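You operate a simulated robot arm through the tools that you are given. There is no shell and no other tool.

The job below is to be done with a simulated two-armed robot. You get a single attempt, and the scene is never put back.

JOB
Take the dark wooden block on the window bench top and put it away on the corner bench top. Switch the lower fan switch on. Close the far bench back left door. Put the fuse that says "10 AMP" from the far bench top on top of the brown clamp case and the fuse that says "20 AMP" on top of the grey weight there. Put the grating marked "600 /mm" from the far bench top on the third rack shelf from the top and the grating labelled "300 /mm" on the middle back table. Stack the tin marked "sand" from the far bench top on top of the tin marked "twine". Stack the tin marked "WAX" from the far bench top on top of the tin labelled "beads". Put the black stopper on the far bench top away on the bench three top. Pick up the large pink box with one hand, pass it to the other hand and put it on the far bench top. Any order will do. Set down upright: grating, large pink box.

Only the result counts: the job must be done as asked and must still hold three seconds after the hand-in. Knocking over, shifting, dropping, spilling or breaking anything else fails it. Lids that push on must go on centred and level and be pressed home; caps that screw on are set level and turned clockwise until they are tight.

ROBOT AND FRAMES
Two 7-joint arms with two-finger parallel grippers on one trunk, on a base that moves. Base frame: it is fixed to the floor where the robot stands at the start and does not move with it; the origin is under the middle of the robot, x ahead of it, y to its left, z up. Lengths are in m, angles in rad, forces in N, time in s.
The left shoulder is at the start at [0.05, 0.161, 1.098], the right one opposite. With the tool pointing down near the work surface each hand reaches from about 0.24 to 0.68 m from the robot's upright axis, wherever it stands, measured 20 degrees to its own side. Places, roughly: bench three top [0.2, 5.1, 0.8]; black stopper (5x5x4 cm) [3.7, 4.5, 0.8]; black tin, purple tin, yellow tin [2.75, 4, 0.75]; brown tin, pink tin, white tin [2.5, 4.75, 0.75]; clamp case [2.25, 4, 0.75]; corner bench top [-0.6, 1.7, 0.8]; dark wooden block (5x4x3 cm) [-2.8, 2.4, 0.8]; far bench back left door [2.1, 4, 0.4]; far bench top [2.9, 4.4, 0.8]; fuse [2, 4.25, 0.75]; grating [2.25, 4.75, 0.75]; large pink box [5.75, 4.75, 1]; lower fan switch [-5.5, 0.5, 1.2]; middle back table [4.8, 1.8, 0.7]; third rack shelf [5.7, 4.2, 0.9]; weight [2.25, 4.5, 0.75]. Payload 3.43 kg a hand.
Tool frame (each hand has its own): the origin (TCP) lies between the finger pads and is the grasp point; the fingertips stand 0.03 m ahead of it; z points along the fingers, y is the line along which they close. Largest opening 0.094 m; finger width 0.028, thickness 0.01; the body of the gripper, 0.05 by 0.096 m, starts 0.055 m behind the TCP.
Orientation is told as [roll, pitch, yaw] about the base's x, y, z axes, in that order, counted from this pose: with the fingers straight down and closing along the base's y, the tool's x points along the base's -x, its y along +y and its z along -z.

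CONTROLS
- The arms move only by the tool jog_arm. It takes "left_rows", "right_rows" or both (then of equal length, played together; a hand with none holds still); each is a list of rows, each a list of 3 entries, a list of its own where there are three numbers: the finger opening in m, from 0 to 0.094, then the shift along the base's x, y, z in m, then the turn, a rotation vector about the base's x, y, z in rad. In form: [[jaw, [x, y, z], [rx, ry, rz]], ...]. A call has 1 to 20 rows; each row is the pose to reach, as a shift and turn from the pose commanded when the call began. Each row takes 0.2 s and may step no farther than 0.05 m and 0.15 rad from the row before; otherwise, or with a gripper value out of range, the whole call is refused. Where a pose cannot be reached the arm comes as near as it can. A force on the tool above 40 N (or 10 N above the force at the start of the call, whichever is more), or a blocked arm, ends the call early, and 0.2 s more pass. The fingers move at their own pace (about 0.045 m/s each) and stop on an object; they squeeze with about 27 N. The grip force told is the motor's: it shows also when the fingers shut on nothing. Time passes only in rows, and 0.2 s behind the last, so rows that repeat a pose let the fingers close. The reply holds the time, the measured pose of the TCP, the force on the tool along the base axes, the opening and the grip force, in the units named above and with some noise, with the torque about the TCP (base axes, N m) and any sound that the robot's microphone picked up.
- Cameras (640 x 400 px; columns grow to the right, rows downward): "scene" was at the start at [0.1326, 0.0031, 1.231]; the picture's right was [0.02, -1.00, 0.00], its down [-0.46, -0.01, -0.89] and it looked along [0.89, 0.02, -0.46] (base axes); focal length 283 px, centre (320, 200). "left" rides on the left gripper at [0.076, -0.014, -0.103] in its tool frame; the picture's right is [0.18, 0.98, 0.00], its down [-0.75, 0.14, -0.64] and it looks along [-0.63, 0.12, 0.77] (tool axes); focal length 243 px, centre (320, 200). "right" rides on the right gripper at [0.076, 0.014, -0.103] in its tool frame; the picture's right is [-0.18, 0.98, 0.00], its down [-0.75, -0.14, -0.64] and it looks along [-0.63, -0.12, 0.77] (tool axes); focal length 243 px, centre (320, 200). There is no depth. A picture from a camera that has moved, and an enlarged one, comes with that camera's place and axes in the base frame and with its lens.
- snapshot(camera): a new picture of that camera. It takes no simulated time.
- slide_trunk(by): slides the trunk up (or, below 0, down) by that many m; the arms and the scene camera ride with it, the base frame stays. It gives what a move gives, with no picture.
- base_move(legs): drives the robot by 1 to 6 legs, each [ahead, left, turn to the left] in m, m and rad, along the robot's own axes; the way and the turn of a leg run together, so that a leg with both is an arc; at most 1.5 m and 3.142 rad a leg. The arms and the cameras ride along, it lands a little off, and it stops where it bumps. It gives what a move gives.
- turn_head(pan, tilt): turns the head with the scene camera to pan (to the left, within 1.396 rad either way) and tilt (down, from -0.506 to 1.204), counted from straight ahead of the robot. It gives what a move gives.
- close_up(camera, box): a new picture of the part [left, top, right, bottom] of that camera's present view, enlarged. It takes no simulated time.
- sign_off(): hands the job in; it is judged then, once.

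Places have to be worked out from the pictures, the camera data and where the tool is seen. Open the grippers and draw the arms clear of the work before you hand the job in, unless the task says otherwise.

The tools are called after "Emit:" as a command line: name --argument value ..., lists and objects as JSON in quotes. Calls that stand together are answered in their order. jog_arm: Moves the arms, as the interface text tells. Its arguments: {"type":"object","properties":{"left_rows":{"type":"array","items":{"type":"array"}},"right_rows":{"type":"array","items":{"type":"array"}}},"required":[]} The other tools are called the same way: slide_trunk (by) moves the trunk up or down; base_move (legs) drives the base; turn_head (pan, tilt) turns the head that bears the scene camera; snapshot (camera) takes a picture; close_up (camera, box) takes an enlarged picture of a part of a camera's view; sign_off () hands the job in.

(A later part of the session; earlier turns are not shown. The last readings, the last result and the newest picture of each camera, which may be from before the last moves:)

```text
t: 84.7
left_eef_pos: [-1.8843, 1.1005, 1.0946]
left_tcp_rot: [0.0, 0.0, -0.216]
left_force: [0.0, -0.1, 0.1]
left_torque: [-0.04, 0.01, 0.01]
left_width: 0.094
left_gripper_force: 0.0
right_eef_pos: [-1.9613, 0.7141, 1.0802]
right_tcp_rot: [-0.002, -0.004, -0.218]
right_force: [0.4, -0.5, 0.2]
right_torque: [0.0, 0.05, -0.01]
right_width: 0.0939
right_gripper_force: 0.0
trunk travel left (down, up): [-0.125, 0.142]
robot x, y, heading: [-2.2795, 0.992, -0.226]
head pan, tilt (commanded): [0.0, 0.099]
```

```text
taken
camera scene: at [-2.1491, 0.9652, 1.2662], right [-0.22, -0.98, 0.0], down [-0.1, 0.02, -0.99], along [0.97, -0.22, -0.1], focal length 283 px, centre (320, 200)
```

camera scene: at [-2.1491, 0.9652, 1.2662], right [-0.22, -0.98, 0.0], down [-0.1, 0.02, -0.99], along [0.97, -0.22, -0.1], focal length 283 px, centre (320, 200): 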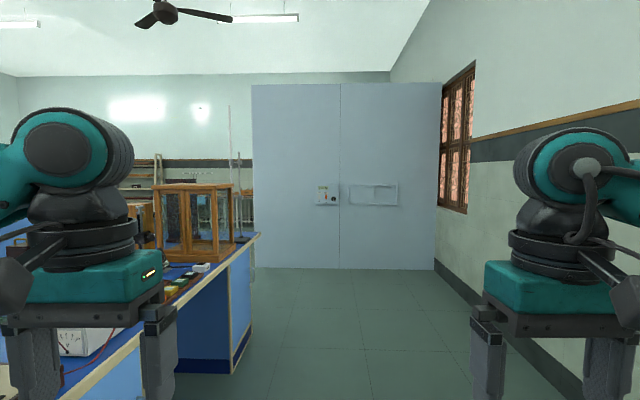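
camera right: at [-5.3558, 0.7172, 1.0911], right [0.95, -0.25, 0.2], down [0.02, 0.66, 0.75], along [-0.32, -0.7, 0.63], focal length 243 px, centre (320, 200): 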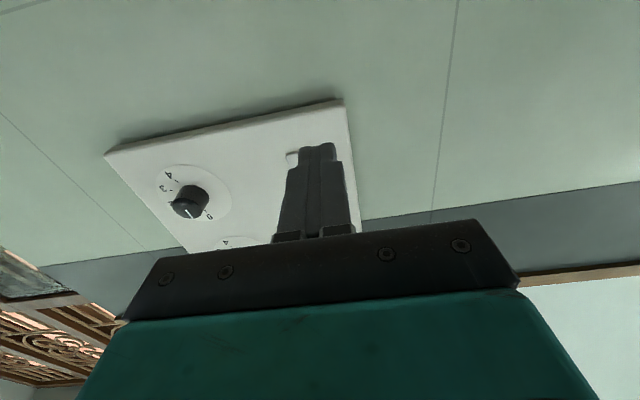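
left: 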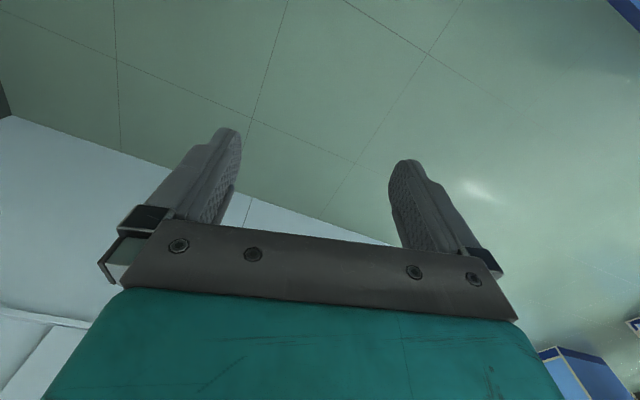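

I turn left to look into the gap between the window bench and the corner bench.

Emit:
base_move --legs '[[0, 0, 1.52]]'

Emit:
turn_head --pan 0.0 --tilt 0.4

Emit:
snapshot --camera "scene"

Emit:
turn_head --pan 0.5 --tilt 0.4

Emit:
snapshot --camera "scene"

Emit:
turn_head --pan -0.5 --tilt 0.4

Emit:
snapshot --camera "scene"

```text
t: 88.9
left_eef_pos: [-2.3698, 1.3921, 1.0931]
left_tcp_rot: [-0.001, 0.0, 1.308]
left_force: [-0.1, 0.2, 0.2]
left_torque: [-0.01, -0.01, -0.04]
left_width: 0.0941
left_gripper_force: 0.1
right_eef_pos: [-1.9863, 1.2954, 1.0805]
right_tcp_rot: [-0.002, 0.0, 1.306]
right_force: [0.3, 0.1, -0.6]
right_torque: [-0.02, -0.02, 0.01]
right_width: 0.0939
right_gripper_force: 0.2
trunk travel left (down, up): [-0.125, 0.142]
robot x, y, heading: [-2.2804, 0.9914, 1.303]
head pan, tilt (commanded): [0.0, 0.099]
```

```text
t: 89.7
left_eef_pos: [-2.3695, 1.3928, 1.0932]
left_tcp_rot: [0.0, 0.001, 1.308]
left_force: [-0.4, 0.0, -0.4]
left_torque: [-0.01, 0.0, 0.0]
left_width: 0.0942
left_gripper_force: 0.0
right_eef_pos: [-1.9858, 1.297, 1.0806]
right_tcp_rot: [-0.003, -0.003, 1.306]
right_force: [0.4, -0.6, -0.2]
right_torque: [-0.01, -0.02, 0.03]
right_width: 0.0941
right_gripper_force: 0.0
trunk travel left (down, up): [-0.125, 0.142]
robot x, y, heading: [-2.2814, 0.9926, 1.309]
head pan, tilt (commanded): [0.0, 0.4]
```

```text
taken
camera scene: at [-2.2435, 1.1218, 1.2384], right [0.97, -0.26, 0.0], down [-0.1, -0.38, -0.92], along [0.24, 0.89, -0.39], focal length 283 px, centre (320, 200)
```

scene: 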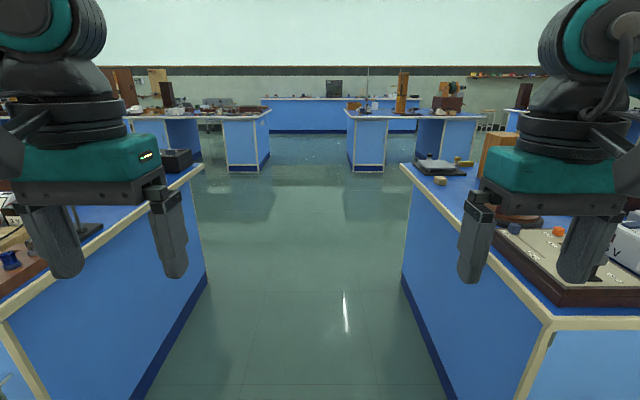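

```text
t: 90.6
left_eef_pos: [-2.3701, 1.3905, 1.0945]
left_tcp_rot: [0.0, -0.001, 1.308]
left_force: [0.5, 0.1, 0.2]
left_torque: [-0.01, 0.0, 0.03]
left_width: 0.0938
left_gripper_force: 0.0
right_eef_pos: [-1.9875, 1.2972, 1.0814]
right_tcp_rot: [-0.001, -0.001, 1.306]
right_force: [-0.6, 0.2, 0.1]
right_torque: [-0.01, 0.0, 0.0]
right_width: 0.0941
right_gripper_force: 0.1
trunk travel left (down, up): [-0.125, 0.142]
robot x, y, heading: [-2.2788, 0.9941, 1.303]
head pan, tilt (commanded): [0.499, 0.4]
```

```text
taken
camera scene: at [-2.2891, 1.1225, 1.2383], right [0.97, 0.23, 0.0], down [0.09, -0.38, -0.92], along [-0.21, 0.9, -0.39], focal length 283 px, centre (320, 200)
```

scene: 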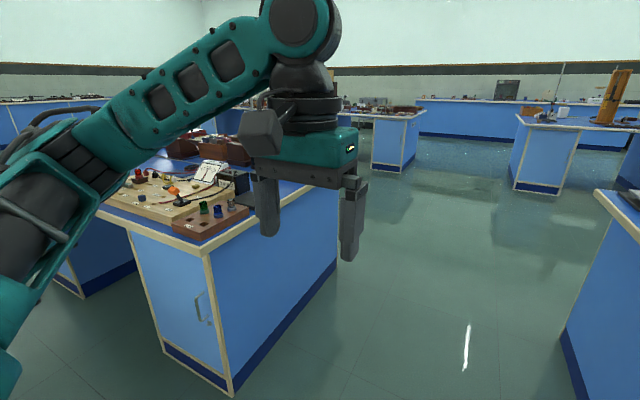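

```text
t: 91.9
left_eef_pos: [-2.3695, 1.3926, 1.0927]
left_tcp_rot: [0.001, 0.0, 1.308]
left_force: [-0.5, 0.5, 0.1]
left_torque: [-0.01, 0.02, 0.01]
left_width: 0.094
left_gripper_force: 0.0
right_eef_pos: [-1.9854, 1.2968, 1.0803]
right_tcp_rot: [-0.002, -0.002, 1.305]
right_force: [-0.2, 0.2, 0.4]
right_torque: [-0.01, -0.01, -0.01]
right_width: 0.0939
right_gripper_force: 0.1
trunk travel left (down, up): [-0.125, 0.142]
robot x, y, heading: [-2.2789, 0.9946, 1.306]
head pan, tilt (commanded): [-0.499, 0.4]
```

```text
taken
camera scene: at [-2.2037, 1.0994, 1.2383], right [0.72, -0.69, 0.0], down [-0.27, -0.28, -0.92], along [0.64, 0.67, -0.39], focal length 283 px, centre (320, 200)
```

scene: 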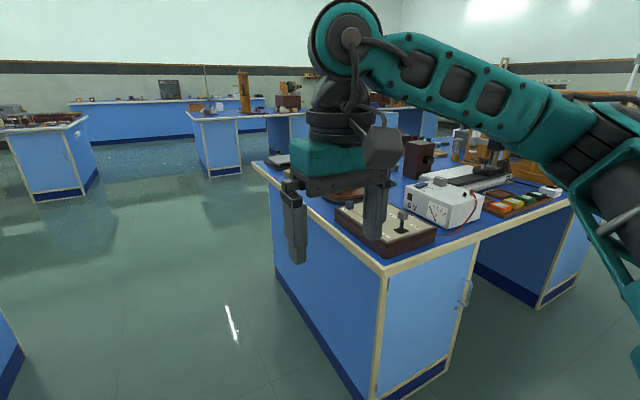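

The gap is ~1.09 m wide. I drive into its middle, then turn left to face the window bench's end.

Emit:
base_move --legs '[[1.15, 0.1, 0], [0, 0, 1.56]]'

Emit:
turn_head --pan 0.0 --tilt 0.5

Emit:
snapshot --camera "scene"

```text
t: 101.6
left_eef_pos: [-2.475, 2.0482, 1.094]
left_tcp_rot: [-0.001, -0.002, 2.865]
left_force: [-0.3, 0.6, -0.4]
left_torque: [-0.02, -0.01, 0.02]
left_width: 0.0943
left_gripper_force: 0.1
right_eef_pos: [-2.376, 2.4291, 1.0796]
right_tcp_rot: [-0.002, -0.002, 2.865]
right_force: [-1.1, 0.3, -0.6]
right_torque: [0.04, 0.02, 0.02]
right_width: 0.0941
right_gripper_force: 0.1
trunk travel left (down, up): [-0.125, 0.142]
robot x, y, heading: [-2.076, 2.1348, 2.863]
head pan, tilt (commanded): [-0.499, 0.4]
```

```text
t: 102.5
left_eef_pos: [-2.4763, 2.0473, 1.0943]
left_tcp_rot: [0.0, 0.0, 2.869]
left_force: [-0.1, 0.1, -1.4]
left_torque: [-0.01, 0.04, 0.01]
left_width: 0.0938
left_gripper_force: 0.1
right_eef_pos: [-2.3765, 2.4289, 1.0797]
right_tcp_rot: [-0.002, -0.003, 2.865]
right_force: [-0.5, 0.4, 0.0]
right_torque: [0.01, 0.01, 0.01]
right_width: 0.094
right_gripper_force: 0.1
trunk travel left (down, up): [-0.125, 0.142]
robot x, y, heading: [-2.0738, 2.1371, 2.863]
head pan, tilt (commanded): [0.0, 0.499]
```

```text
taken
camera scene: at [-2.1998, 2.1699, 1.2292], right [0.27, 0.96, 0.0], down [0.46, -0.13, -0.88], along [-0.84, 0.24, -0.48], focal length 283 px, centre (320, 200)
```

scene: 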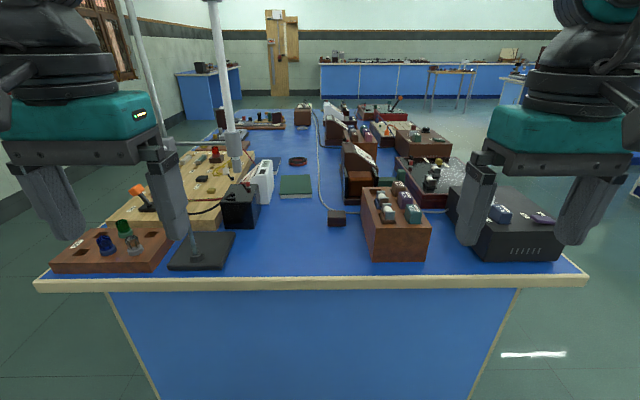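

The dark block is at about (337,218) in the view. I zoom in to see its surroundings.

Emit:
close_up --camera "scene" --box '[270, 150, 430, 270]'

Emit:
snapshot --camera "right"

Emit:
snapshot --camera "left"

```text
3.33 times, centred on (350, 210) of scene
camera zoom: at [-2.1998, 2.1699, 1.2292], right [0.27, 0.96, 0.0], down [0.46, -0.13, -0.88], along [-0.84, 0.24, -0.48], focal length 944 px, centre (220, 167)
```

zoom: 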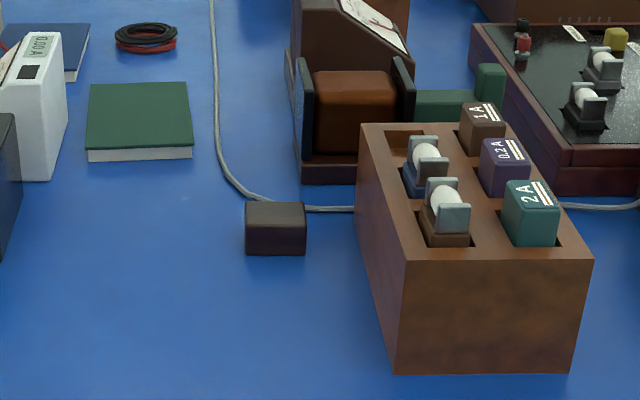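

```text
taken
camera right: at [-2.3073, 2.3945, 1.1836], right [-0.45, -0.9, 0.0], down [-0.69, 0.34, 0.64], along [-0.58, 0.29, -0.77], focal length 243 px, centre (320, 200)
```

right: 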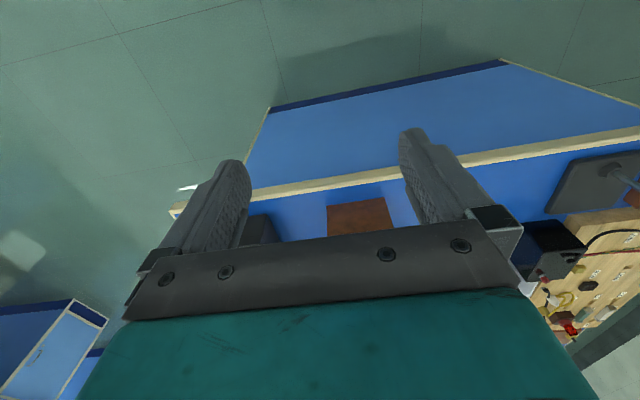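

```text
taken
camera left: at [-2.399, 2.0414, 1.1959], right [-0.09, -1.0, 0.0], down [-0.76, 0.07, 0.64], along [-0.64, 0.06, -0.77], focal length 243 px, centre (320, 200)
```

left: 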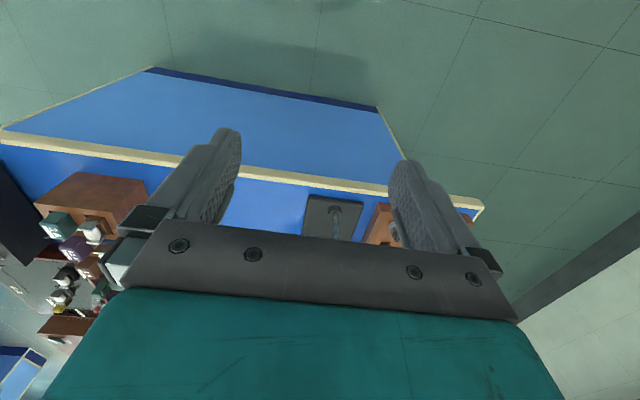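

The block (≈(-2.816, 2.393)) lies square to the bench, with a clear 5 cm to the fuse box and a cable behind. I'll use the left hand, away from the retort stand: shift the base ahead 0.2 and right 0.25.

Emit:
base_move --legs '[[0, -0.25, 0], [0.2, 0, 0]]'

Emit:
snapshot --camera "scene"

Emit:
snapshot --camera "left"

```text
t: 106.5
left_eef_pos: [-2.6015, 2.3416, 1.0932]
left_tcp_rot: [-0.001, 0.0, 2.866]
left_force: [0.3, 0.7, -0.5]
left_torque: [0.03, 0.01, 0.0]
left_width: 0.0939
left_gripper_force: 0.1
right_eef_pos: [-2.5017, 2.7238, 1.0803]
right_tcp_rot: [-0.003, 0.001, 2.865]
right_force: [-0.4, -0.2, 0.0]
right_torque: [0.03, -0.05, 0.0]
right_width: 0.0938
right_gripper_force: 0.0
trunk travel left (down, up): [-0.125, 0.142]
robot x, y, heading: [-2.2022, 2.4283, 2.869]
head pan, tilt (commanded): [0.0, 0.499]
```

```text
taken
camera scene: at [-2.3253, 2.4644, 1.2291], right [0.27, 0.96, 0.0], down [0.46, -0.13, -0.88], along [-0.84, 0.24, -0.48], focal length 283 px, centre (320, 200)
```

scene: 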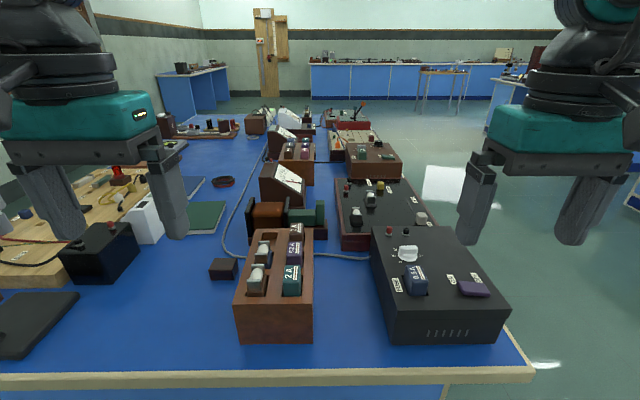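

```text
taken
camera left: at [-2.5245, 2.3361, 1.1958], right [-0.09, -1.0, 0.0], down [-0.76, 0.07, 0.64], along [-0.64, 0.06, -0.77], focal length 243 px, centre (320, 200)
```

left: 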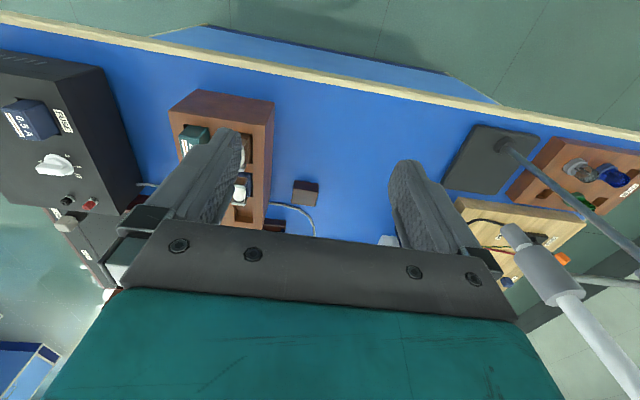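

Both cameras agree: block centre ≈ (-2.815, 2.392, 0.818). I move the left hand above it and descend to z≈0.90, jaw at 0.075.

Emit:
jog_arm --left_rows '[[0.075, [-0.0427, 0.0101, 0], [0, 0, 0]], [0.075, [-0.0854, 0.0202, 0], [0, 0, 0]], [0.075, [-0.1281, 0.0302, 0], [0, 0, 0]], [0.075, [-0.1708, 0.0403, 0], [0, 0, 0]], [0.075, [-0.2135, 0.0504, 0], [0, 0, 0]], [0.075, [-0.2135, 0.0504, -0.045], [0, 0, 0]], [0.075, [-0.2135, 0.0504, -0.09], [0, 0, 0]], [0.075, [-0.2135, 0.0504, -0.135], [0, 0, 0]], [0.075, [-0.2135, 0.0504, -0.175], [0, 0, 0]], [0.075, [-0.2135, 0.0504, -0.19], [0, 0, 0]]]'

Emit:
snapshot --camera "left"

Emit:
snapshot --camera "scene"

```text
t: 108.7
left_eef_pos: [-2.8137, 2.3926, 0.904]
left_tcp_rot: [-0.001, 0.0, 2.864]
left_force: [0.9, 0.0, 0.1]
left_torque: [-0.06, -0.03, -0.05]
left_width: 0.0745
left_gripper_force: 0.1
right_eef_pos: [-2.5016, 2.7247, 1.0805]
right_tcp_rot: [-0.001, -0.001, 2.864]
right_force: [-0.7, -0.3, 0.8]
right_torque: [-0.01, 0.0, 0.02]
right_width: 0.0943
right_gripper_force: 0.0
trunk travel left (down, up): [-0.125, 0.142]
robot x, y, heading: [-2.2021, 2.431, 2.863]
head pan, tilt (commanded): [0.0, 0.499]
```

```text
taken
camera left: at [-2.737, 2.3864, 1.0058], right [-0.09, -1.0, 0.0], down [-0.76, 0.07, 0.64], along [-0.64, 0.06, -0.77], focal length 243 px, centre (320, 200)
```

left: 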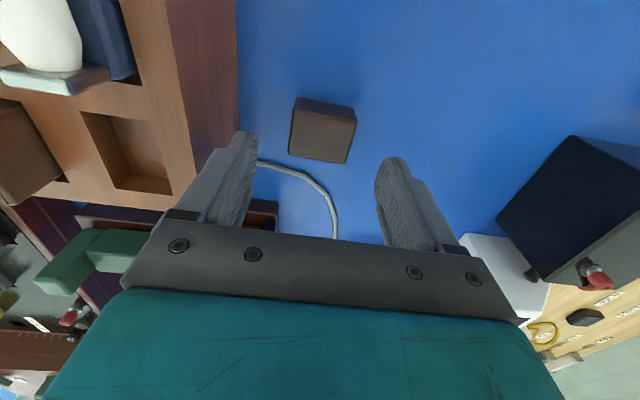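

```text
taken
camera scene: at [-2.3249, 2.4642, 1.2292], right [0.27, 0.96, 0.0], down [0.46, -0.13, -0.88], along [-0.84, 0.24, -0.48], focal length 283 px, centre (320, 200)
```

scene: 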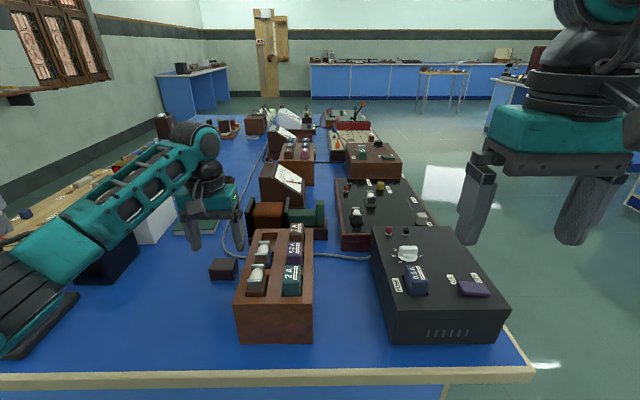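

The block is centred between the fingers. I descend to z≈0.836 and close.

Emit:
jog_arm --left_rows '[[0.075, [0, 0, -0.035], [0, 0, 0]], [0.075, [0, 0, -0.06], [0, 0, 0]], [0.075, [0, 0, -0.068], [0, 0, 0]], [0.02, [0, 0, -0.068], [0, 0, 0]], [0.02, [0, 0, -0.068], [0, 0, 0]], [0.02, [0, 0, -0.068], [0, 0, 0]], [0.02, [0, 0, -0.068], [0, 0, 0]]]'

Emit:
snapshot --camera "left"

```text
t: 110.3
left_eef_pos: [-2.8136, 2.3918, 0.8336]
left_tcp_rot: [0.001, 0.0, 2.865]
left_force: [-0.2, 1.3, 0.4]
left_torque: [-0.02, 0.02, 0.04]
left_width: 0.0487
left_gripper_force: 27.3
right_eef_pos: [-2.5015, 2.7241, 1.0806]
right_tcp_rot: [-0.002, 0.0, 2.862]
right_force: [-0.8, 0.2, -0.3]
right_torque: [0.0, 0.02, -0.02]
right_width: 0.0936
right_gripper_force: 0.1
trunk travel left (down, up): [-0.125, 0.142]
robot x, y, heading: [-2.2033, 2.4257, 2.866]
head pan, tilt (commanded): [0.0, 0.499]
```

```text
taken
camera left: at [-2.7367, 2.3864, 0.9373], right [-0.09, -1.0, 0.0], down [-0.76, 0.07, 0.64], along [-0.64, 0.06, -0.77], focal length 243 px, centre (320, 200)
```

left: 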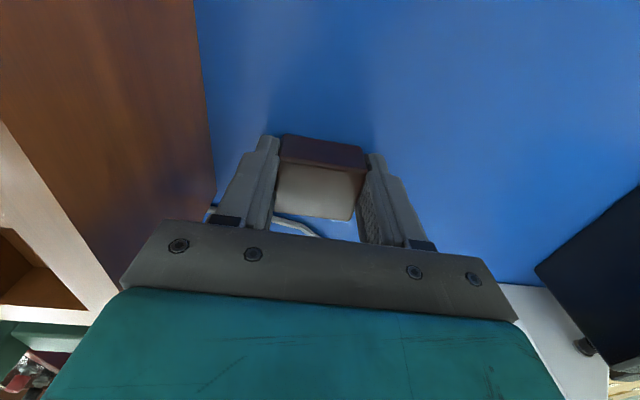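

The block is gripped (0.0487 m). I lift and retract the left hand to its carry pose.

Emit:
jog_arm --left_rows '[[0.02, [0, 0, 0.045], [0, 0, 0]], [0.02, [0, 0, 0.09], [0, 0, 0]], [0.02, [0, 0, 0.135], [0, 0, 0]], [0.02, [0, 0, 0.18], [0, 0, 0]], [0.02, [0, 0, 0.225], [0, 0, 0]], [0.02, [0, 0, 0.26], [0, 0, 0]], [0.02, [0.0427, -0.0101, 0.26], [0, 0, 0]], [0.02, [0.0854, -0.0202, 0.26], [0, 0, 0]], [0.02, [0.1281, -0.0302, 0.26], [0, 0, 0]], [0.02, [0.1708, -0.0403, 0.26], [0, 0, 0]], [0.02, [0.2135, -0.0504, 0.26], [0, 0, 0]]]'

Emit:
snapshot --camera "scene"

```text
t: 112.7
left_eef_pos: [-2.599, 2.3415, 1.0951]
left_tcp_rot: [0.001, 0.001, 2.87]
left_force: [-0.4, 0.1, -0.1]
left_torque: [0.01, -0.01, -0.01]
left_width: 0.0489
left_gripper_force: 27.3
right_eef_pos: [-2.5006, 2.7233, 1.0809]
right_tcp_rot: [-0.001, -0.003, 2.865]
right_force: [0.0, -0.4, -0.1]
right_torque: [-0.02, 0.01, -0.01]
right_width: 0.0939
right_gripper_force: 0.0
trunk travel left (down, up): [-0.125, 0.142]
robot x, y, heading: [-2.2007, 2.4262, 2.869]
head pan, tilt (commanded): [0.0, 0.499]
```

```text
taken
camera scene: at [-2.3245, 2.4641, 1.2293], right [0.27, 0.96, 0.0], down [0.46, -0.13, -0.88], along [-0.84, 0.24, -0.48], focal length 283 px, centre (320, 200)
```

scene: 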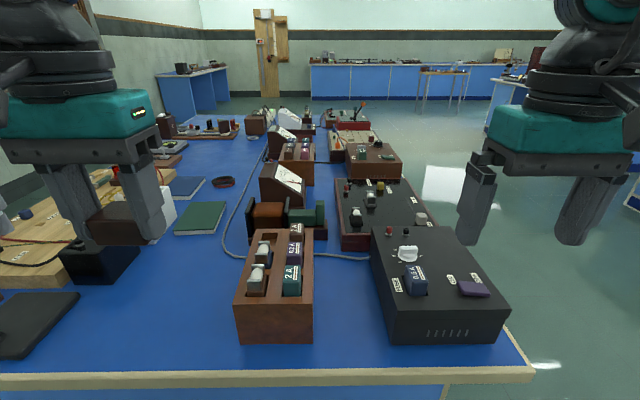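

I back to the middle of the gap and turn around to face the corner bench.

Emit:
base_move --legs '[[-0.21, 0, 0], [0, 0, 3.14]]'

Emit:
snapshot --camera "scene"

```text
t: 121.6
left_eef_pos: [-1.598, 2.4472, 1.0959]
left_tcp_rot: [0.0, 0.0, -0.298]
left_force: [-0.1, -0.3, -0.1]
left_torque: [-0.03, -0.03, -0.02]
left_width: 0.0489
left_gripper_force: 27.2
right_eef_pos: [-1.7048, 2.0669, 1.0803]
right_tcp_rot: [-0.003, -0.002, -0.301]
right_force: [-0.5, 0.8, 0.0]
right_torque: [0.01, 0.03, -0.02]
right_width: 0.0941
right_gripper_force: 0.1
trunk travel left (down, up): [-0.125, 0.142]
robot x, y, heading: [-1.9981, 2.3703, -0.304]
head pan, tilt (commanded): [0.0, 0.499]
```

```text
taken
camera scene: at [-1.8727, 2.3331, 1.2292], right [-0.3, -0.96, 0.0], down [-0.46, 0.14, -0.88], along [0.84, -0.26, -0.48], focal length 283 px, centre (320, 200)
```

scene: 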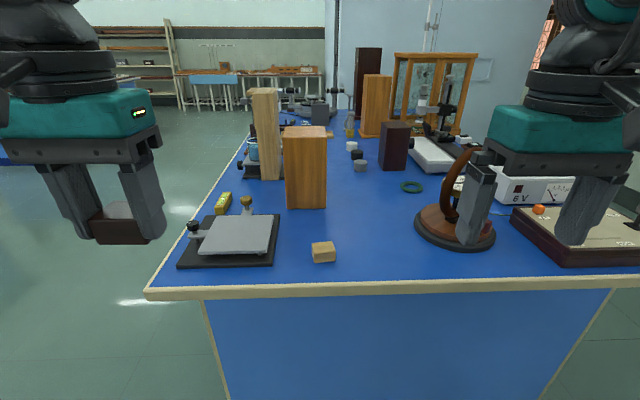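

There's a clear patch between the small wooden cube and the round brown stand, target ≈ (-1.37, 2.04). I shift the base right 0.33 and ahead 0.12.

Emit:
base_move --legs '[[0, -0.33, 0.02], [0.12, 0, 0]]'

Emit:
snapshot --camera "scene"

Emit:
snapshot --camera "left"

```text
t: 125.9
left_eef_pos: [-1.5776, 2.1054, 1.095]
left_tcp_rot: [0.0, -0.003, -0.281]
left_force: [0.5, -0.6, -0.1]
left_torque: [-0.03, 0.03, 0.0]
left_width: 0.0491
left_gripper_force: 27.1
right_eef_pos: [-1.6792, 1.7235, 1.0811]
right_tcp_rot: [-0.002, -0.001, -0.282]
right_force: [0.8, -0.4, 0.3]
right_torque: [-0.03, 0.0, 0.0]
right_width: 0.0939
right_gripper_force: 0.1
trunk travel left (down, up): [-0.125, 0.142]
robot x, y, heading: [-1.979, 2.022, -0.279]
head pan, tilt (commanded): [0.0, 0.499]
```

```text
taken
camera scene: at [-1.8514, 1.9869, 1.2291], right [-0.28, -0.96, 0.0], down [-0.46, 0.13, -0.88], along [0.84, -0.24, -0.48], focal length 283 px, centre (320, 200)
```

scene: 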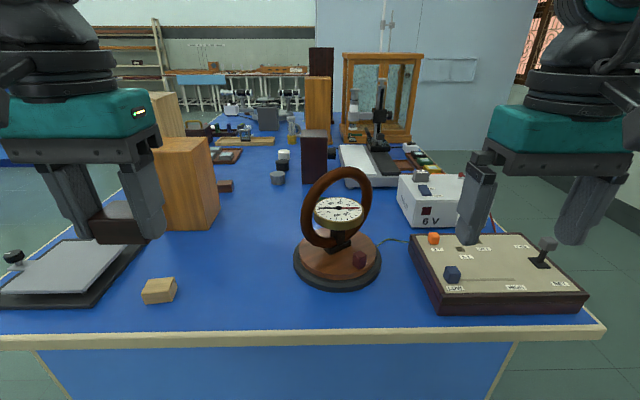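

```text
taken
camera left: at [-1.6563, 2.1145, 1.1976], right [0.1, 1.0, 0.0], down [0.76, -0.07, 0.64], along [0.64, -0.06, -0.77], focal length 243 px, centre (320, 200)
```

left: 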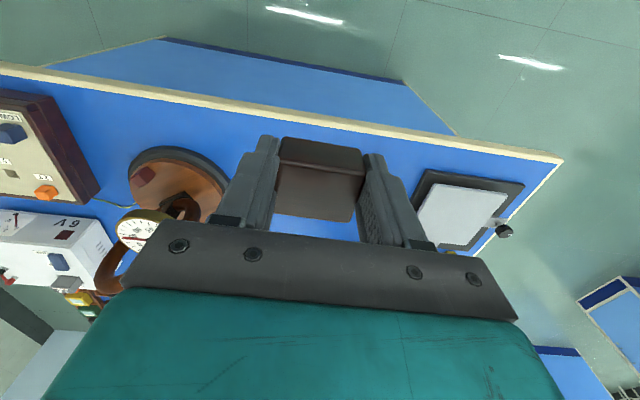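

The target patch between the cube and the galvanometer is at ≈(-1.38, 2.035). I move over it, descend to the grasp height and release.

Emit:
jog_arm --left_rows '[[0.02, [0.0395, -0.0141, 0], [0, 0, 0]], [0.02, [0.079, -0.0282, 0], [0, 0, 0]], [0.02, [0.1185, -0.0422, 0], [0, 0, 0]], [0.02, [0.158, -0.0563, 0], [0, 0, 0]], [0.02, [0.1976, -0.0704, 0], [0, 0, 0]], [0.02, [0.1976, -0.0704, -0.045], [0, 0, 0]], [0.02, [0.1976, -0.0704, -0.09], [0, 0, 0]], [0.02, [0.1976, -0.0704, -0.135], [0, 0, 0]], [0.02, [0.1976, -0.0704, -0.18], [0, 0, 0]], [0.02, [0.1976, -0.0704, -0.215], [0, 0, 0]]]'

Emit:
snapshot --camera "left"

Emit:
snapshot --camera "scene"

```text
t: 128.1
left_eef_pos: [-1.3797, 2.0371, 0.8805]
left_tcp_rot: [-0.001, -0.002, -0.282]
left_force: [0.3, 0.2, 0.2]
left_torque: [-0.03, 0.02, 0.02]
left_width: 0.0489
left_gripper_force: 27.2
right_eef_pos: [-1.6799, 1.724, 1.0812]
right_tcp_rot: [0.0, -0.001, -0.283]
right_force: [-0.2, 0.3, 0.5]
right_torque: [0.03, 0.03, -0.01]
right_width: 0.094
right_gripper_force: 0.0
trunk travel left (down, up): [-0.125, 0.142]
robot x, y, heading: [-1.9842, 2.0245, -0.282]
head pan, tilt (commanded): [0.0, 0.499]
```

```text
taken
camera left: at [-1.4586, 2.0456, 0.9825], right [0.1, 1.0, 0.0], down [0.76, -0.07, 0.64], along [0.64, -0.06, -0.77], focal length 243 px, centre (320, 200)
```

left: 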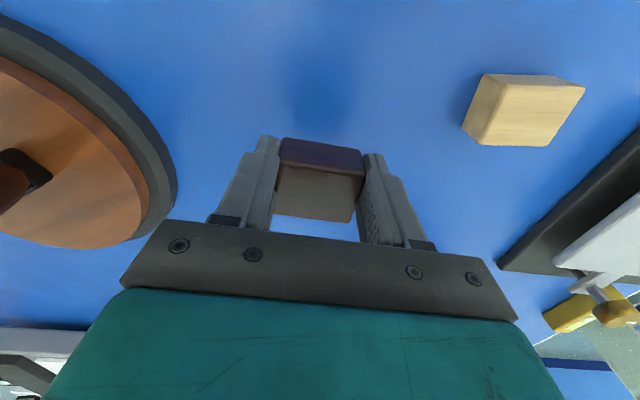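

```text
taken
camera scene: at [-1.8518, 1.9871, 1.2292], right [-0.28, -0.96, 0.0], down [-0.46, 0.13, -0.88], along [0.84, -0.24, -0.48], focal length 283 px, centre (320, 200)
```

scene: 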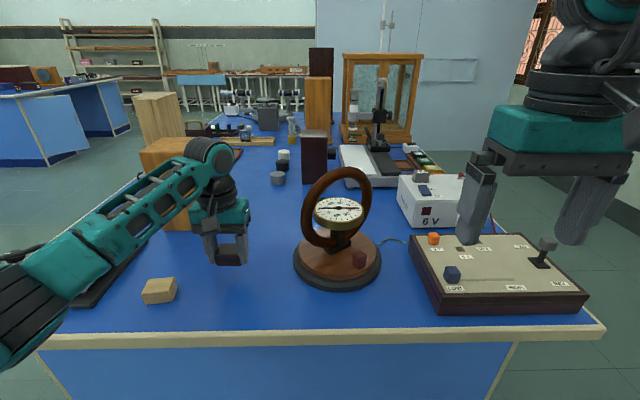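

The spot below is clear with room on both sides. I lower to the bench, release and rise.

Emit:
jog_arm --left_rows '[[0.02, [0, 0, -0.025], [0, 0, 0]], [0.02, [0, 0, -0.04], [0, 0, 0]], [0.02, [0, 0, -0.0455], [0, 0, 0]], [0.02, [0, 0, -0.0455], [0, 0, 0]], [0.075, [0, 0, -0.0455], [0, 0, 0]], [0.075, [0, 0, -0.0455], [0, 0, 0]], [0.075, [0, 0, -0.0455], [0, 0, 0]], [0.075, [0, 0, -0.01], [0, 0, 0]], [0.075, [0, 0, 0.035], [0, 0, 0]], [0.075, [0, 0, 0.08], [0, 0, 0]], [0.075, [0, 0, 0.125], [0, 0, 0]], [0.075, [0, 0, 0.17], [0, 0, 0]], [0.075, [0, 0, 0.213], [0, 0, 0]], [0.075, [-0.0395, 0.0141, 0.213], [0, 0, 0]], [0.075, [-0.079, 0.0282, 0.213], [0, 0, 0]], [0.075, [-0.1185, 0.0422, 0.213], [0, 0, 0]], [0.075, [-0.158, 0.0563, 0.213], [0, 0, 0]], [0.075, [-0.1976, 0.0704, 0.213], [0, 0, 0]]]'

Emit:
snapshot --camera "scene"

```text
t: 131.9
left_eef_pos: [-1.579, 2.1053, 1.0939]
left_tcp_rot: [-0.001, 0.0, -0.279]
left_force: [-0.1, -0.4, -0.4]
left_torque: [0.03, 0.02, 0.02]
left_width: 0.075
left_gripper_force: 0.1
right_eef_pos: [-1.6812, 1.7243, 1.0808]
right_tcp_rot: [-0.002, -0.001, -0.284]
right_force: [-1.0, -0.1, -0.2]
right_torque: [-0.03, -0.01, -0.01]
right_width: 0.0939
right_gripper_force: 0.0
trunk travel left (down, up): [-0.125, 0.142]
robot x, y, heading: [-1.9815, 2.0251, -0.28]
head pan, tilt (commanded): [0.0, 0.499]
```

```text
taken
camera scene: at [-1.8523, 1.9873, 1.2293], right [-0.28, -0.96, 0.0], down [-0.46, 0.13, -0.88], along [0.84, -0.24, -0.48], focal length 283 px, centre (320, 200)
```

scene: 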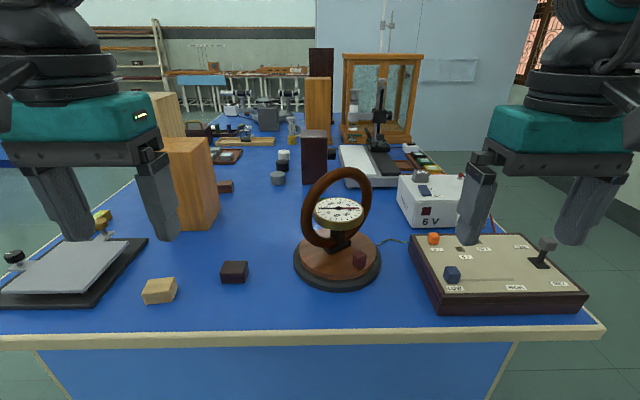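

The block sits on the corner bench. Next I head for the far bench: back up, turn along the gap and drive out into the cross aisle.

Emit:
base_move --legs '[[-0.12, 0, 0], [0, 0, 1.578], [1.5, 0, 0], [0.4, 0, 0]]'

Emit:
turn_head --pan -0.9 --tilt 0.2

Emit:
snapshot --camera "scene"

```text
t: 146.1
left_eef_pos: [-1.6371, 4.2816, 1.093]
left_tcp_rot: [0.0, 0.001, 1.285]
left_force: [0.0, 0.2, -0.8]
left_torque: [0.0, 0.01, 0.0]
left_width: 0.075
left_gripper_force: 0.0
right_eef_pos: [-1.2566, 4.1796, 1.0811]
right_tcp_rot: [0.0, -0.002, 1.282]
right_force: [0.3, 0.6, 0.7]
right_torque: [-0.02, 0.03, -0.03]
right_width: 0.0942
right_gripper_force: 0.0
trunk travel left (down, up): [-0.125, 0.142]
robot x, y, heading: [-1.5547, 3.8809, 1.282]
head pan, tilt (commanded): [0.0, 0.499]
```

```text
t: 147.3
left_eef_pos: [-1.6367, 4.282, 1.0933]
left_tcp_rot: [0.0, 0.0, 1.284]
left_force: [-0.2, 0.0, 0.4]
left_torque: [-0.01, 0.04, -0.02]
left_width: 0.0749
left_gripper_force: 0.1
right_eef_pos: [-1.2557, 4.1806, 1.0807]
right_tcp_rot: [-0.003, -0.004, 1.283]
right_force: [-1.2, 0.3, -0.1]
right_torque: [0.04, 0.01, 0.01]
right_width: 0.0939
right_gripper_force: 0.1
trunk travel left (down, up): [-0.125, 0.142]
robot x, y, heading: [-1.5584, 3.8801, 1.283]
head pan, tilt (commanded): [-0.901, 0.201]
```

```text
taken
camera scene: at [-1.457, 3.9564, 1.2569], right [0.37, -0.93, 0.0], down [-0.19, -0.07, -0.98], along [0.91, 0.37, -0.2], focal length 283 px, centre (320, 200)
```

scene: 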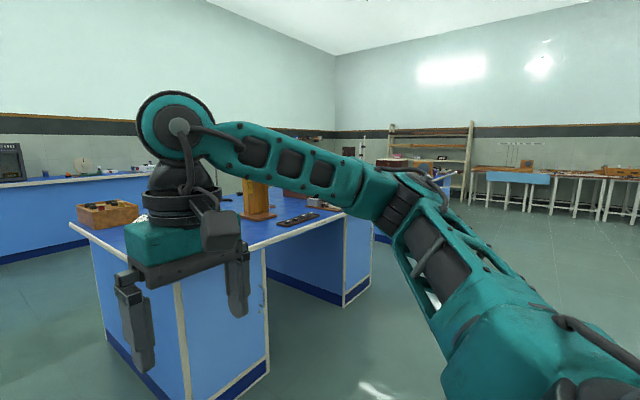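

I'm in the cross aisle. I turn right to face along it toward the far bench.

Emit:
base_move --legs '[[0, 0, -1.556]]'

Emit:
turn_head --pan 0.2 --tilt 0.2

Emit:
snapshot --camera "scene"

Emit:
close_up --camera "scene" --box '[200, 130, 440, 280]'

```text
t: 151.5
left_eef_pos: [-1.1578, 3.9698, 1.094]
left_tcp_rot: [0.0, 0.002, -0.269]
left_force: [-0.6, 0.5, 0.9]
left_torque: [-0.01, 0.01, 0.01]
left_width: 0.075
left_gripper_force: 0.1
right_eef_pos: [-1.2529, 3.589, 1.0804]
right_tcp_rot: [-0.001, -0.002, -0.271]
right_force: [0.4, 0.4, -0.2]
right_torque: [0.01, 0.0, 0.0]
right_width: 0.094
right_gripper_force: 0.0
trunk travel left (down, up): [-0.125, 0.142]
robot x, y, heading: [-1.5559, 3.88, -0.269]
head pan, tilt (commanded): [-0.901, 0.201]
```

```text
t: 152.8
left_eef_pos: [-1.1586, 3.9688, 1.0926]
left_tcp_rot: [0.0, 0.001, -0.268]
left_force: [0.8, 0.2, 0.6]
left_torque: [-0.05, -0.02, -0.02]
left_width: 0.0751
left_gripper_force: 0.1
right_eef_pos: [-1.255, 3.5888, 1.0811]
right_tcp_rot: [-0.002, -0.003, -0.271]
right_force: [-1.2, 0.7, -0.2]
right_torque: [-0.02, 0.01, 0.02]
right_width: 0.0941
right_gripper_force: 0.2
trunk travel left (down, up): [-0.125, 0.142]
robot x, y, heading: [-1.5558, 3.8825, -0.272]
head pan, tilt (commanded): [0.201, 0.201]
```

```text
taken
camera scene: at [-1.4233, 3.866, 1.2569], right [-0.07, -1.0, 0.0], down [-0.2, 0.01, -0.98], along [0.98, -0.07, -0.2], focal length 283 px, centre (320, 200)
```

scene: 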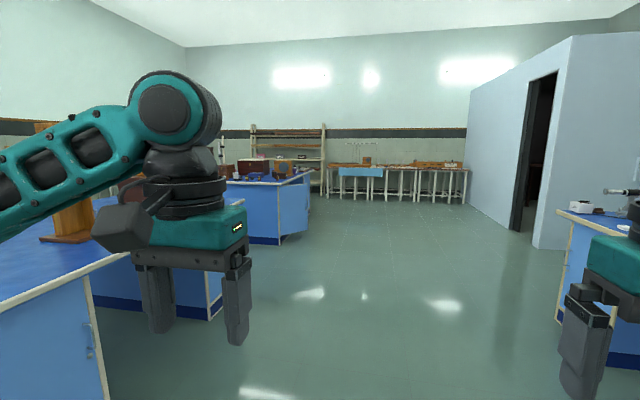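

```text
2.67 times, centred on (320, 205) of scene
camera zoom: at [-1.4233, 3.866, 1.2569], right [-0.07, -1.0, 0.0], down [-0.2, 0.01, -0.98], along [0.98, -0.07, -0.2], focal length 756 px, centre (320, 187)
```

zoom: 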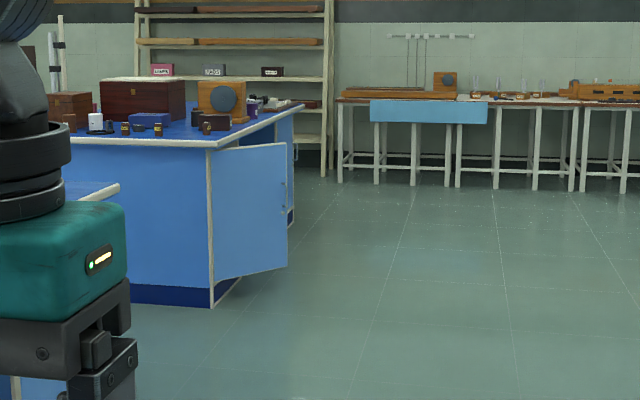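

I see the far bench ahead with an open door on its aisle side (hinged at its near corner), and the rack beyond. I drive up the aisle towards it.

Emit:
base_move --legs '[[1.5, 0, 0], [1.0, -0.1, 0]]'

Emit:
turn_head --pan 0.35 --tilt 0.3

Emit:
snapshot --camera "scene"

Emit:
turn_head --pan 0.0 --tilt 0.3

Emit:
snapshot --camera "scene"

```text
t: 165.1
left_eef_pos: [1.2246, 3.2028, 1.0932]
left_tcp_rot: [-0.001, -0.001, -0.275]
left_force: [-0.5, -0.8, 0.0]
left_torque: [0.01, 0.01, 0.0]
left_width: 0.075
left_gripper_force: 0.0
right_eef_pos: [1.1274, 2.8205, 1.081]
right_tcp_rot: [-0.002, -0.001, -0.278]
right_force: [-1.1, 0.8, 0.3]
right_torque: [-0.01, -0.06, 0.01]
right_width: 0.0939
right_gripper_force: 0.0
trunk travel left (down, up): [-0.125, 0.142]
robot x, y, heading: [0.8233, 3.121, -0.278]
head pan, tilt (commanded): [0.201, 0.201]
```

```text
t: 165.8
left_eef_pos: [1.2259, 3.2014, 1.0935]
left_tcp_rot: [0.0, -0.002, -0.277]
left_force: [0.8, 0.7, 0.5]
left_torque: [-0.02, 0.03, 0.0]
left_width: 0.075
left_gripper_force: 0.1
right_eef_pos: [1.1278, 2.8202, 1.0813]
right_tcp_rot: [-0.002, -0.002, -0.275]
right_force: [0.1, 0.4, -0.1]
right_torque: [0.01, -0.03, 0.0]
right_width: 0.094
right_gripper_force: 0.1
trunk travel left (down, up): [-0.125, 0.142]
robot x, y, heading: [0.8239, 3.1165, -0.274]
head pan, tilt (commanded): [0.351, 0.3]
```

```text
taken
camera scene: at [0.9589, 3.1141, 1.2476], right [0.07, -1.0, 0.0], down [-0.29, -0.02, -0.96], along [0.95, 0.07, -0.3], focal length 283 px, centre (320, 200)
```

scene: 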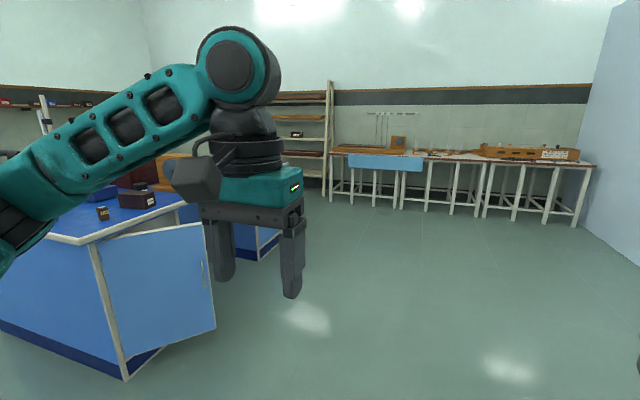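

```text
t: 166.6
left_eef_pos: [1.2247, 3.2011, 1.0935]
left_tcp_rot: [0.0, -0.002, -0.274]
left_force: [0.2, -0.2, -0.1]
left_torque: [-0.05, -0.01, 0.04]
left_width: 0.0751
left_gripper_force: 0.1
right_eef_pos: [1.1267, 2.822, 1.0802]
right_tcp_rot: [-0.002, -0.001, -0.275]
right_force: [-0.7, -0.2, -0.6]
right_torque: [0.01, 0.02, 0.0]
right_width: 0.0942
right_gripper_force: 0.1
trunk travel left (down, up): [-0.125, 0.142]
robot x, y, heading: [0.8261, 3.1148, -0.277]
head pan, tilt (commanded): [0.0, 0.3]
```

```text
taken
camera scene: at [0.9556, 3.0819, 1.2476], right [-0.27, -0.96, 0.0], down [-0.28, 0.08, -0.96], along [0.92, -0.26, -0.3], focal length 283 px, centre (320, 200)
```

scene: 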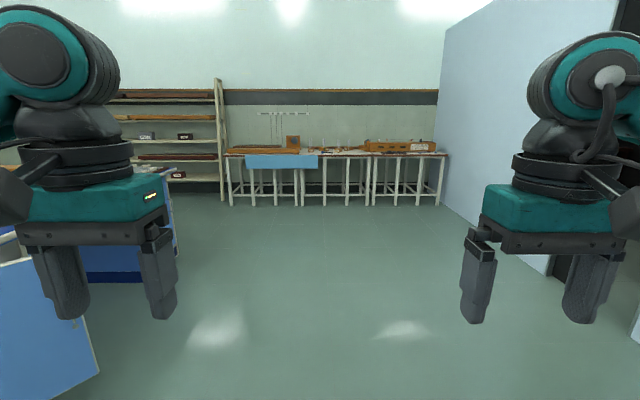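

The open door's hinge is at the bench's near front corner (~(1.95,4.1)) with its free edge at ~(2.18,3.77). I move so that the right hand lines up with the door and turn to face the bench.

Emit:
base_move --legs '[[0.87, 0.22, 0], [0, 0, 1.575]]'

Emit:
turn_head --pan 0.0 --tilt 0.4

Emit:
snapshot --camera "scene"

Emit:
turn_head --pan 0.0 --tilt 0.7

Emit:
snapshot --camera "scene"

```text
t: 175.2
left_eef_pos: [1.6283, 3.4881, 1.0943]
left_tcp_rot: [-0.001, 0.0, 1.313]
left_force: [0.6, 0.3, 1.1]
left_torque: [0.03, -0.01, -0.03]
left_width: 0.0747
left_gripper_force: 0.0
right_eef_pos: [2.0115, 3.3965, 1.081]
right_tcp_rot: [-0.002, -0.002, 1.312]
right_force: [-0.6, 0.9, 0.0]
right_torque: [-0.01, 0.03, -0.02]
right_width: 0.0942
right_gripper_force: 0.0
trunk travel left (down, up): [-0.125, 0.142]
robot x, y, heading: [1.7212, 3.0897, 1.31]
head pan, tilt (commanded): [0.0, 0.3]
```

```text
t: 175.9
left_eef_pos: [1.6295, 3.4868, 1.0932]
left_tcp_rot: [0.0, 0.0, 1.313]
left_force: [-0.6, 1.1, 0.5]
left_torque: [0.03, 0.0, -0.01]
left_width: 0.075
left_gripper_force: 0.1
right_eef_pos: [2.0122, 3.3954, 1.0795]
right_tcp_rot: [-0.002, -0.004, 1.312]
right_force: [0.0, 0.3, -0.4]
right_torque: [0.0, 0.0, 0.04]
right_width: 0.0941
right_gripper_force: 0.0
trunk travel left (down, up): [-0.125, 0.142]
robot x, y, heading: [1.7207, 3.0901, 1.309]
head pan, tilt (commanded): [0.0, 0.4]
```

```text
taken
camera scene: at [1.7558, 3.2193, 1.2384], right [0.97, -0.26, 0.0], down [-0.1, -0.38, -0.92], along [0.24, 0.89, -0.39], focal length 283 px, centre (320, 200)
```

scene: 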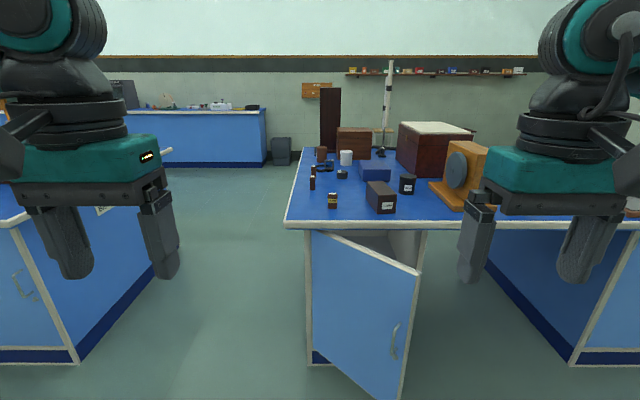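

```text
t: 176.7
left_eef_pos: [1.6294, 3.4871, 1.0932]
left_tcp_rot: [-0.002, 0.0, 1.315]
left_force: [-0.4, -0.1, -0.7]
left_torque: [0.0, 0.0, 0.01]
left_width: 0.075
left_gripper_force: 0.1
right_eef_pos: [2.0102, 3.3955, 1.082]
right_tcp_rot: [-0.002, -0.001, 1.313]
right_force: [0.3, 0.4, -1.2]
right_torque: [0.03, 0.01, -0.01]
right_width: 0.0938
right_gripper_force: 0.0
trunk travel left (down, up): [-0.125, 0.142]
robot x, y, heading: [1.725, 3.0913, 1.308]
head pan, tilt (commanded): [0.0, 0.7]
```

```text
taken
camera scene: at [1.7539, 3.2119, 1.2115], right [0.97, -0.26, 0.0], down [-0.16, -0.62, -0.77], along [0.2, 0.74, -0.64], focal length 283 px, centre (320, 200)
```

scene: 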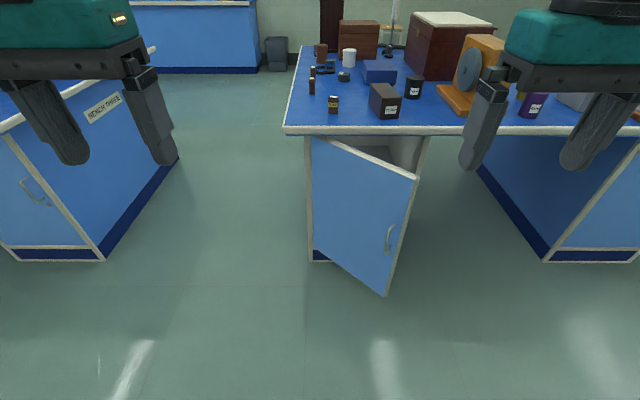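

The door's free edge is at ≈(2.21,3.80) (z 0.12–0.73), open ~33°. I lower the trunk 0.1 and turn the right hand horizontal, fingers closed, at z≈0.65 pointing at the bench.

Emit:
slide_trunk --by -0.1

Emit:
jog_arm --right_rows '[[0, [0.0032, 0.0121, -0.0275], [0.1264, -0.0339, 0]], [0, [0.0065, 0.0242, -0.055], [0.2528, -0.0678, 0]], [0, [0.0097, 0.0362, -0.0825], [0.3793, -0.1017, 0]], [0, [0.0129, 0.0483, -0.11], [0.5057, -0.1355, 0]], [0, [0.0162, 0.0604, -0.1375], [0.6321, -0.1694, 0]], [0, [0.0194, 0.0725, -0.165], [0.7585, -0.2033, 0]], [0, [0.0226, 0.0845, -0.1925], [0.8849, -0.2372, 0]], [0, [0.0259, 0.0966, -0.22], [1.0113, -0.2711, 0]], [0, [0.0291, 0.1087, -0.2475], [1.1378, -0.305, 0]], [0, [0.0323, 0.1208, -0.275], [1.2642, -0.3388, 0]], [0, [0.0356, 0.1328, -0.3025], [1.3906, -0.3727, 0]], [0, [0.0388, 0.1449, -0.33], [1.517, -0.4066, 0]]]'

Emit:
snapshot --camera "scene"

Emit:
snapshot --camera "right"

```text
t: 178.0
left_eef_pos: [1.6286, 3.4878, 0.9923]
left_tcp_rot: [0.001, 0.001, 1.315]
left_force: [0.7, 0.5, 0.0]
left_torque: [-0.03, 0.01, 0.01]
left_width: 0.0749
left_gripper_force: 0.1
right_eef_pos: [2.0118, 3.3961, 0.9797]
right_tcp_rot: [-0.002, -0.002, 1.313]
right_force: [-0.1, -0.1, -0.4]
right_torque: [-0.01, 0.01, 0.0]
right_width: 0.0938
right_gripper_force: 0.1
trunk travel left (down, up): [-0.025, 0.242]
robot x, y, heading: [1.7144, 3.0874, 1.312]
head pan, tilt (commanded): [0.0, 0.7]
```

```text
t: 180.6
left_eef_pos: [1.6281, 3.4895, 0.9922]
left_tcp_rot: [0.001, 0.003, 1.314]
left_force: [-0.5, 0.3, -1.2]
left_torque: [-0.06, 0.0, 0.01]
left_width: 0.0752
left_gripper_force: 0.0
right_eef_pos: [1.9773, 3.562, 0.7882]
right_tcp_rot: [0.298, -1.089, 1.398]
right_force: [1.1, 0.2, 0.5]
right_torque: [-0.09, 0.06, 0.12]
right_width: 0.0001
right_gripper_force: 26.5
right hand out of reach, approached as far as the arm can: row 8, 9, 10, 11, 12
trunk travel left (down, up): [-0.025, 0.242]
robot x, y, heading: [1.7203, 3.0906, 1.308]
head pan, tilt (commanded): [0.0, 0.7]
```

```text
taken
camera scene: at [1.7536, 3.2139, 1.1109], right [0.97, -0.25, 0.0], down [-0.16, -0.63, -0.76], along [0.19, 0.74, -0.65], focal length 283 px, centre (320, 200)
```

scene: 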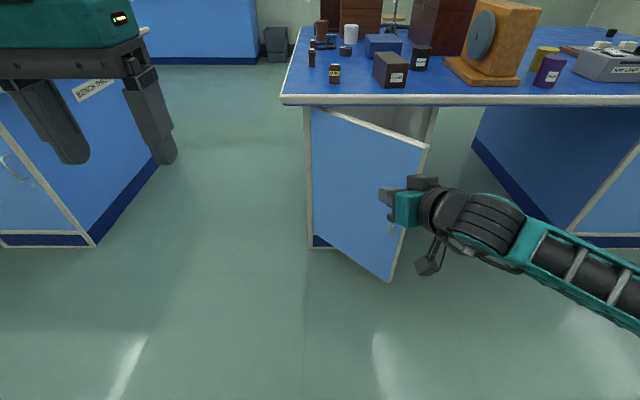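

```text
taken
camera right: at [1.9714, 3.4351, 0.7686], right [-0.95, 0.0, 0.3], down [0.29, -0.21, 0.93], along [0.06, 0.98, 0.2], focal length 243 px, centre (320, 200)
```

right: 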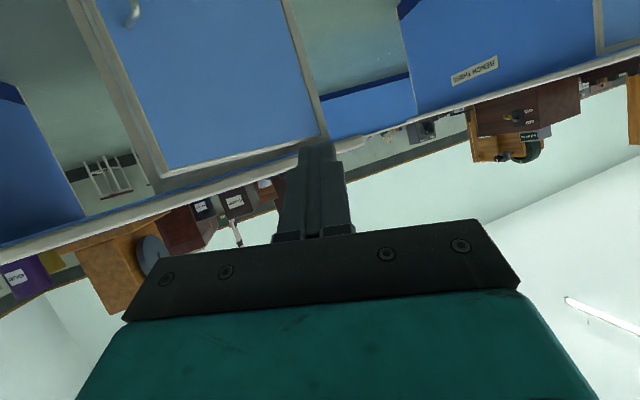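

The fully horizontal pose isn't reachable this low. A 50° tilt will do for the push, so I turn the hand back by 0.65 rad and check where it settles.

Emit:
jog_arm --right_rows '[[0, [0, 0, 0.01], [-0.1255, 0.0336, 0]], [0, [0, 0, 0.02], [-0.2511, 0.0673, 0]], [0, [0, 0, 0.03], [-0.3766, 0.1009, 0]], [0, [0, 0, 0.04], [-0.5022, 0.1346, 0]], [0, [0, 0, 0.05], [-0.6277, 0.1682, 0]], [0, [0, 0, 0.05], [-0.6277, 0.1682, 0]]]'

Emit:
snapshot --camera "scene"

```text
t: 182.0
left_eef_pos: [1.6294, 3.4868, 0.9939]
left_tcp_rot: [-0.001, -0.001, 1.314]
left_force: [0.8, 0.0, 0.0]
left_torque: [0.01, -0.02, 0.0]
left_width: 0.0746
left_gripper_force: 0.0
right_eef_pos: [1.9786, 3.5617, 0.8413]
right_tcp_rot: [0.364, -0.445, 1.347]
right_force: [-0.3, 0.4, 0.0]
right_torque: [-0.02, 0.01, 0.01]
right_width: 0.0001
right_gripper_force: 26.9
trunk travel left (down, up): [-0.025, 0.242]
robot x, y, heading: [1.7234, 3.09, 1.315]
head pan, tilt (commanded): [0.0, 0.7]
```

```text
taken
camera scene: at [1.7539, 3.2119, 1.1115], right [0.97, -0.26, 0.0], down [-0.16, -0.62, -0.76], along [0.2, 0.74, -0.64], focal length 283 px, centre (320, 200)
```

scene: 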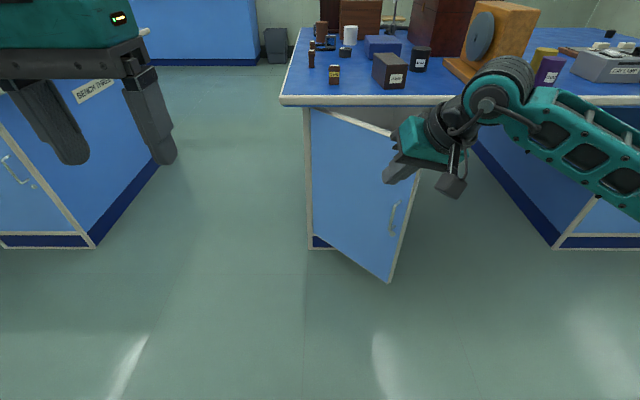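

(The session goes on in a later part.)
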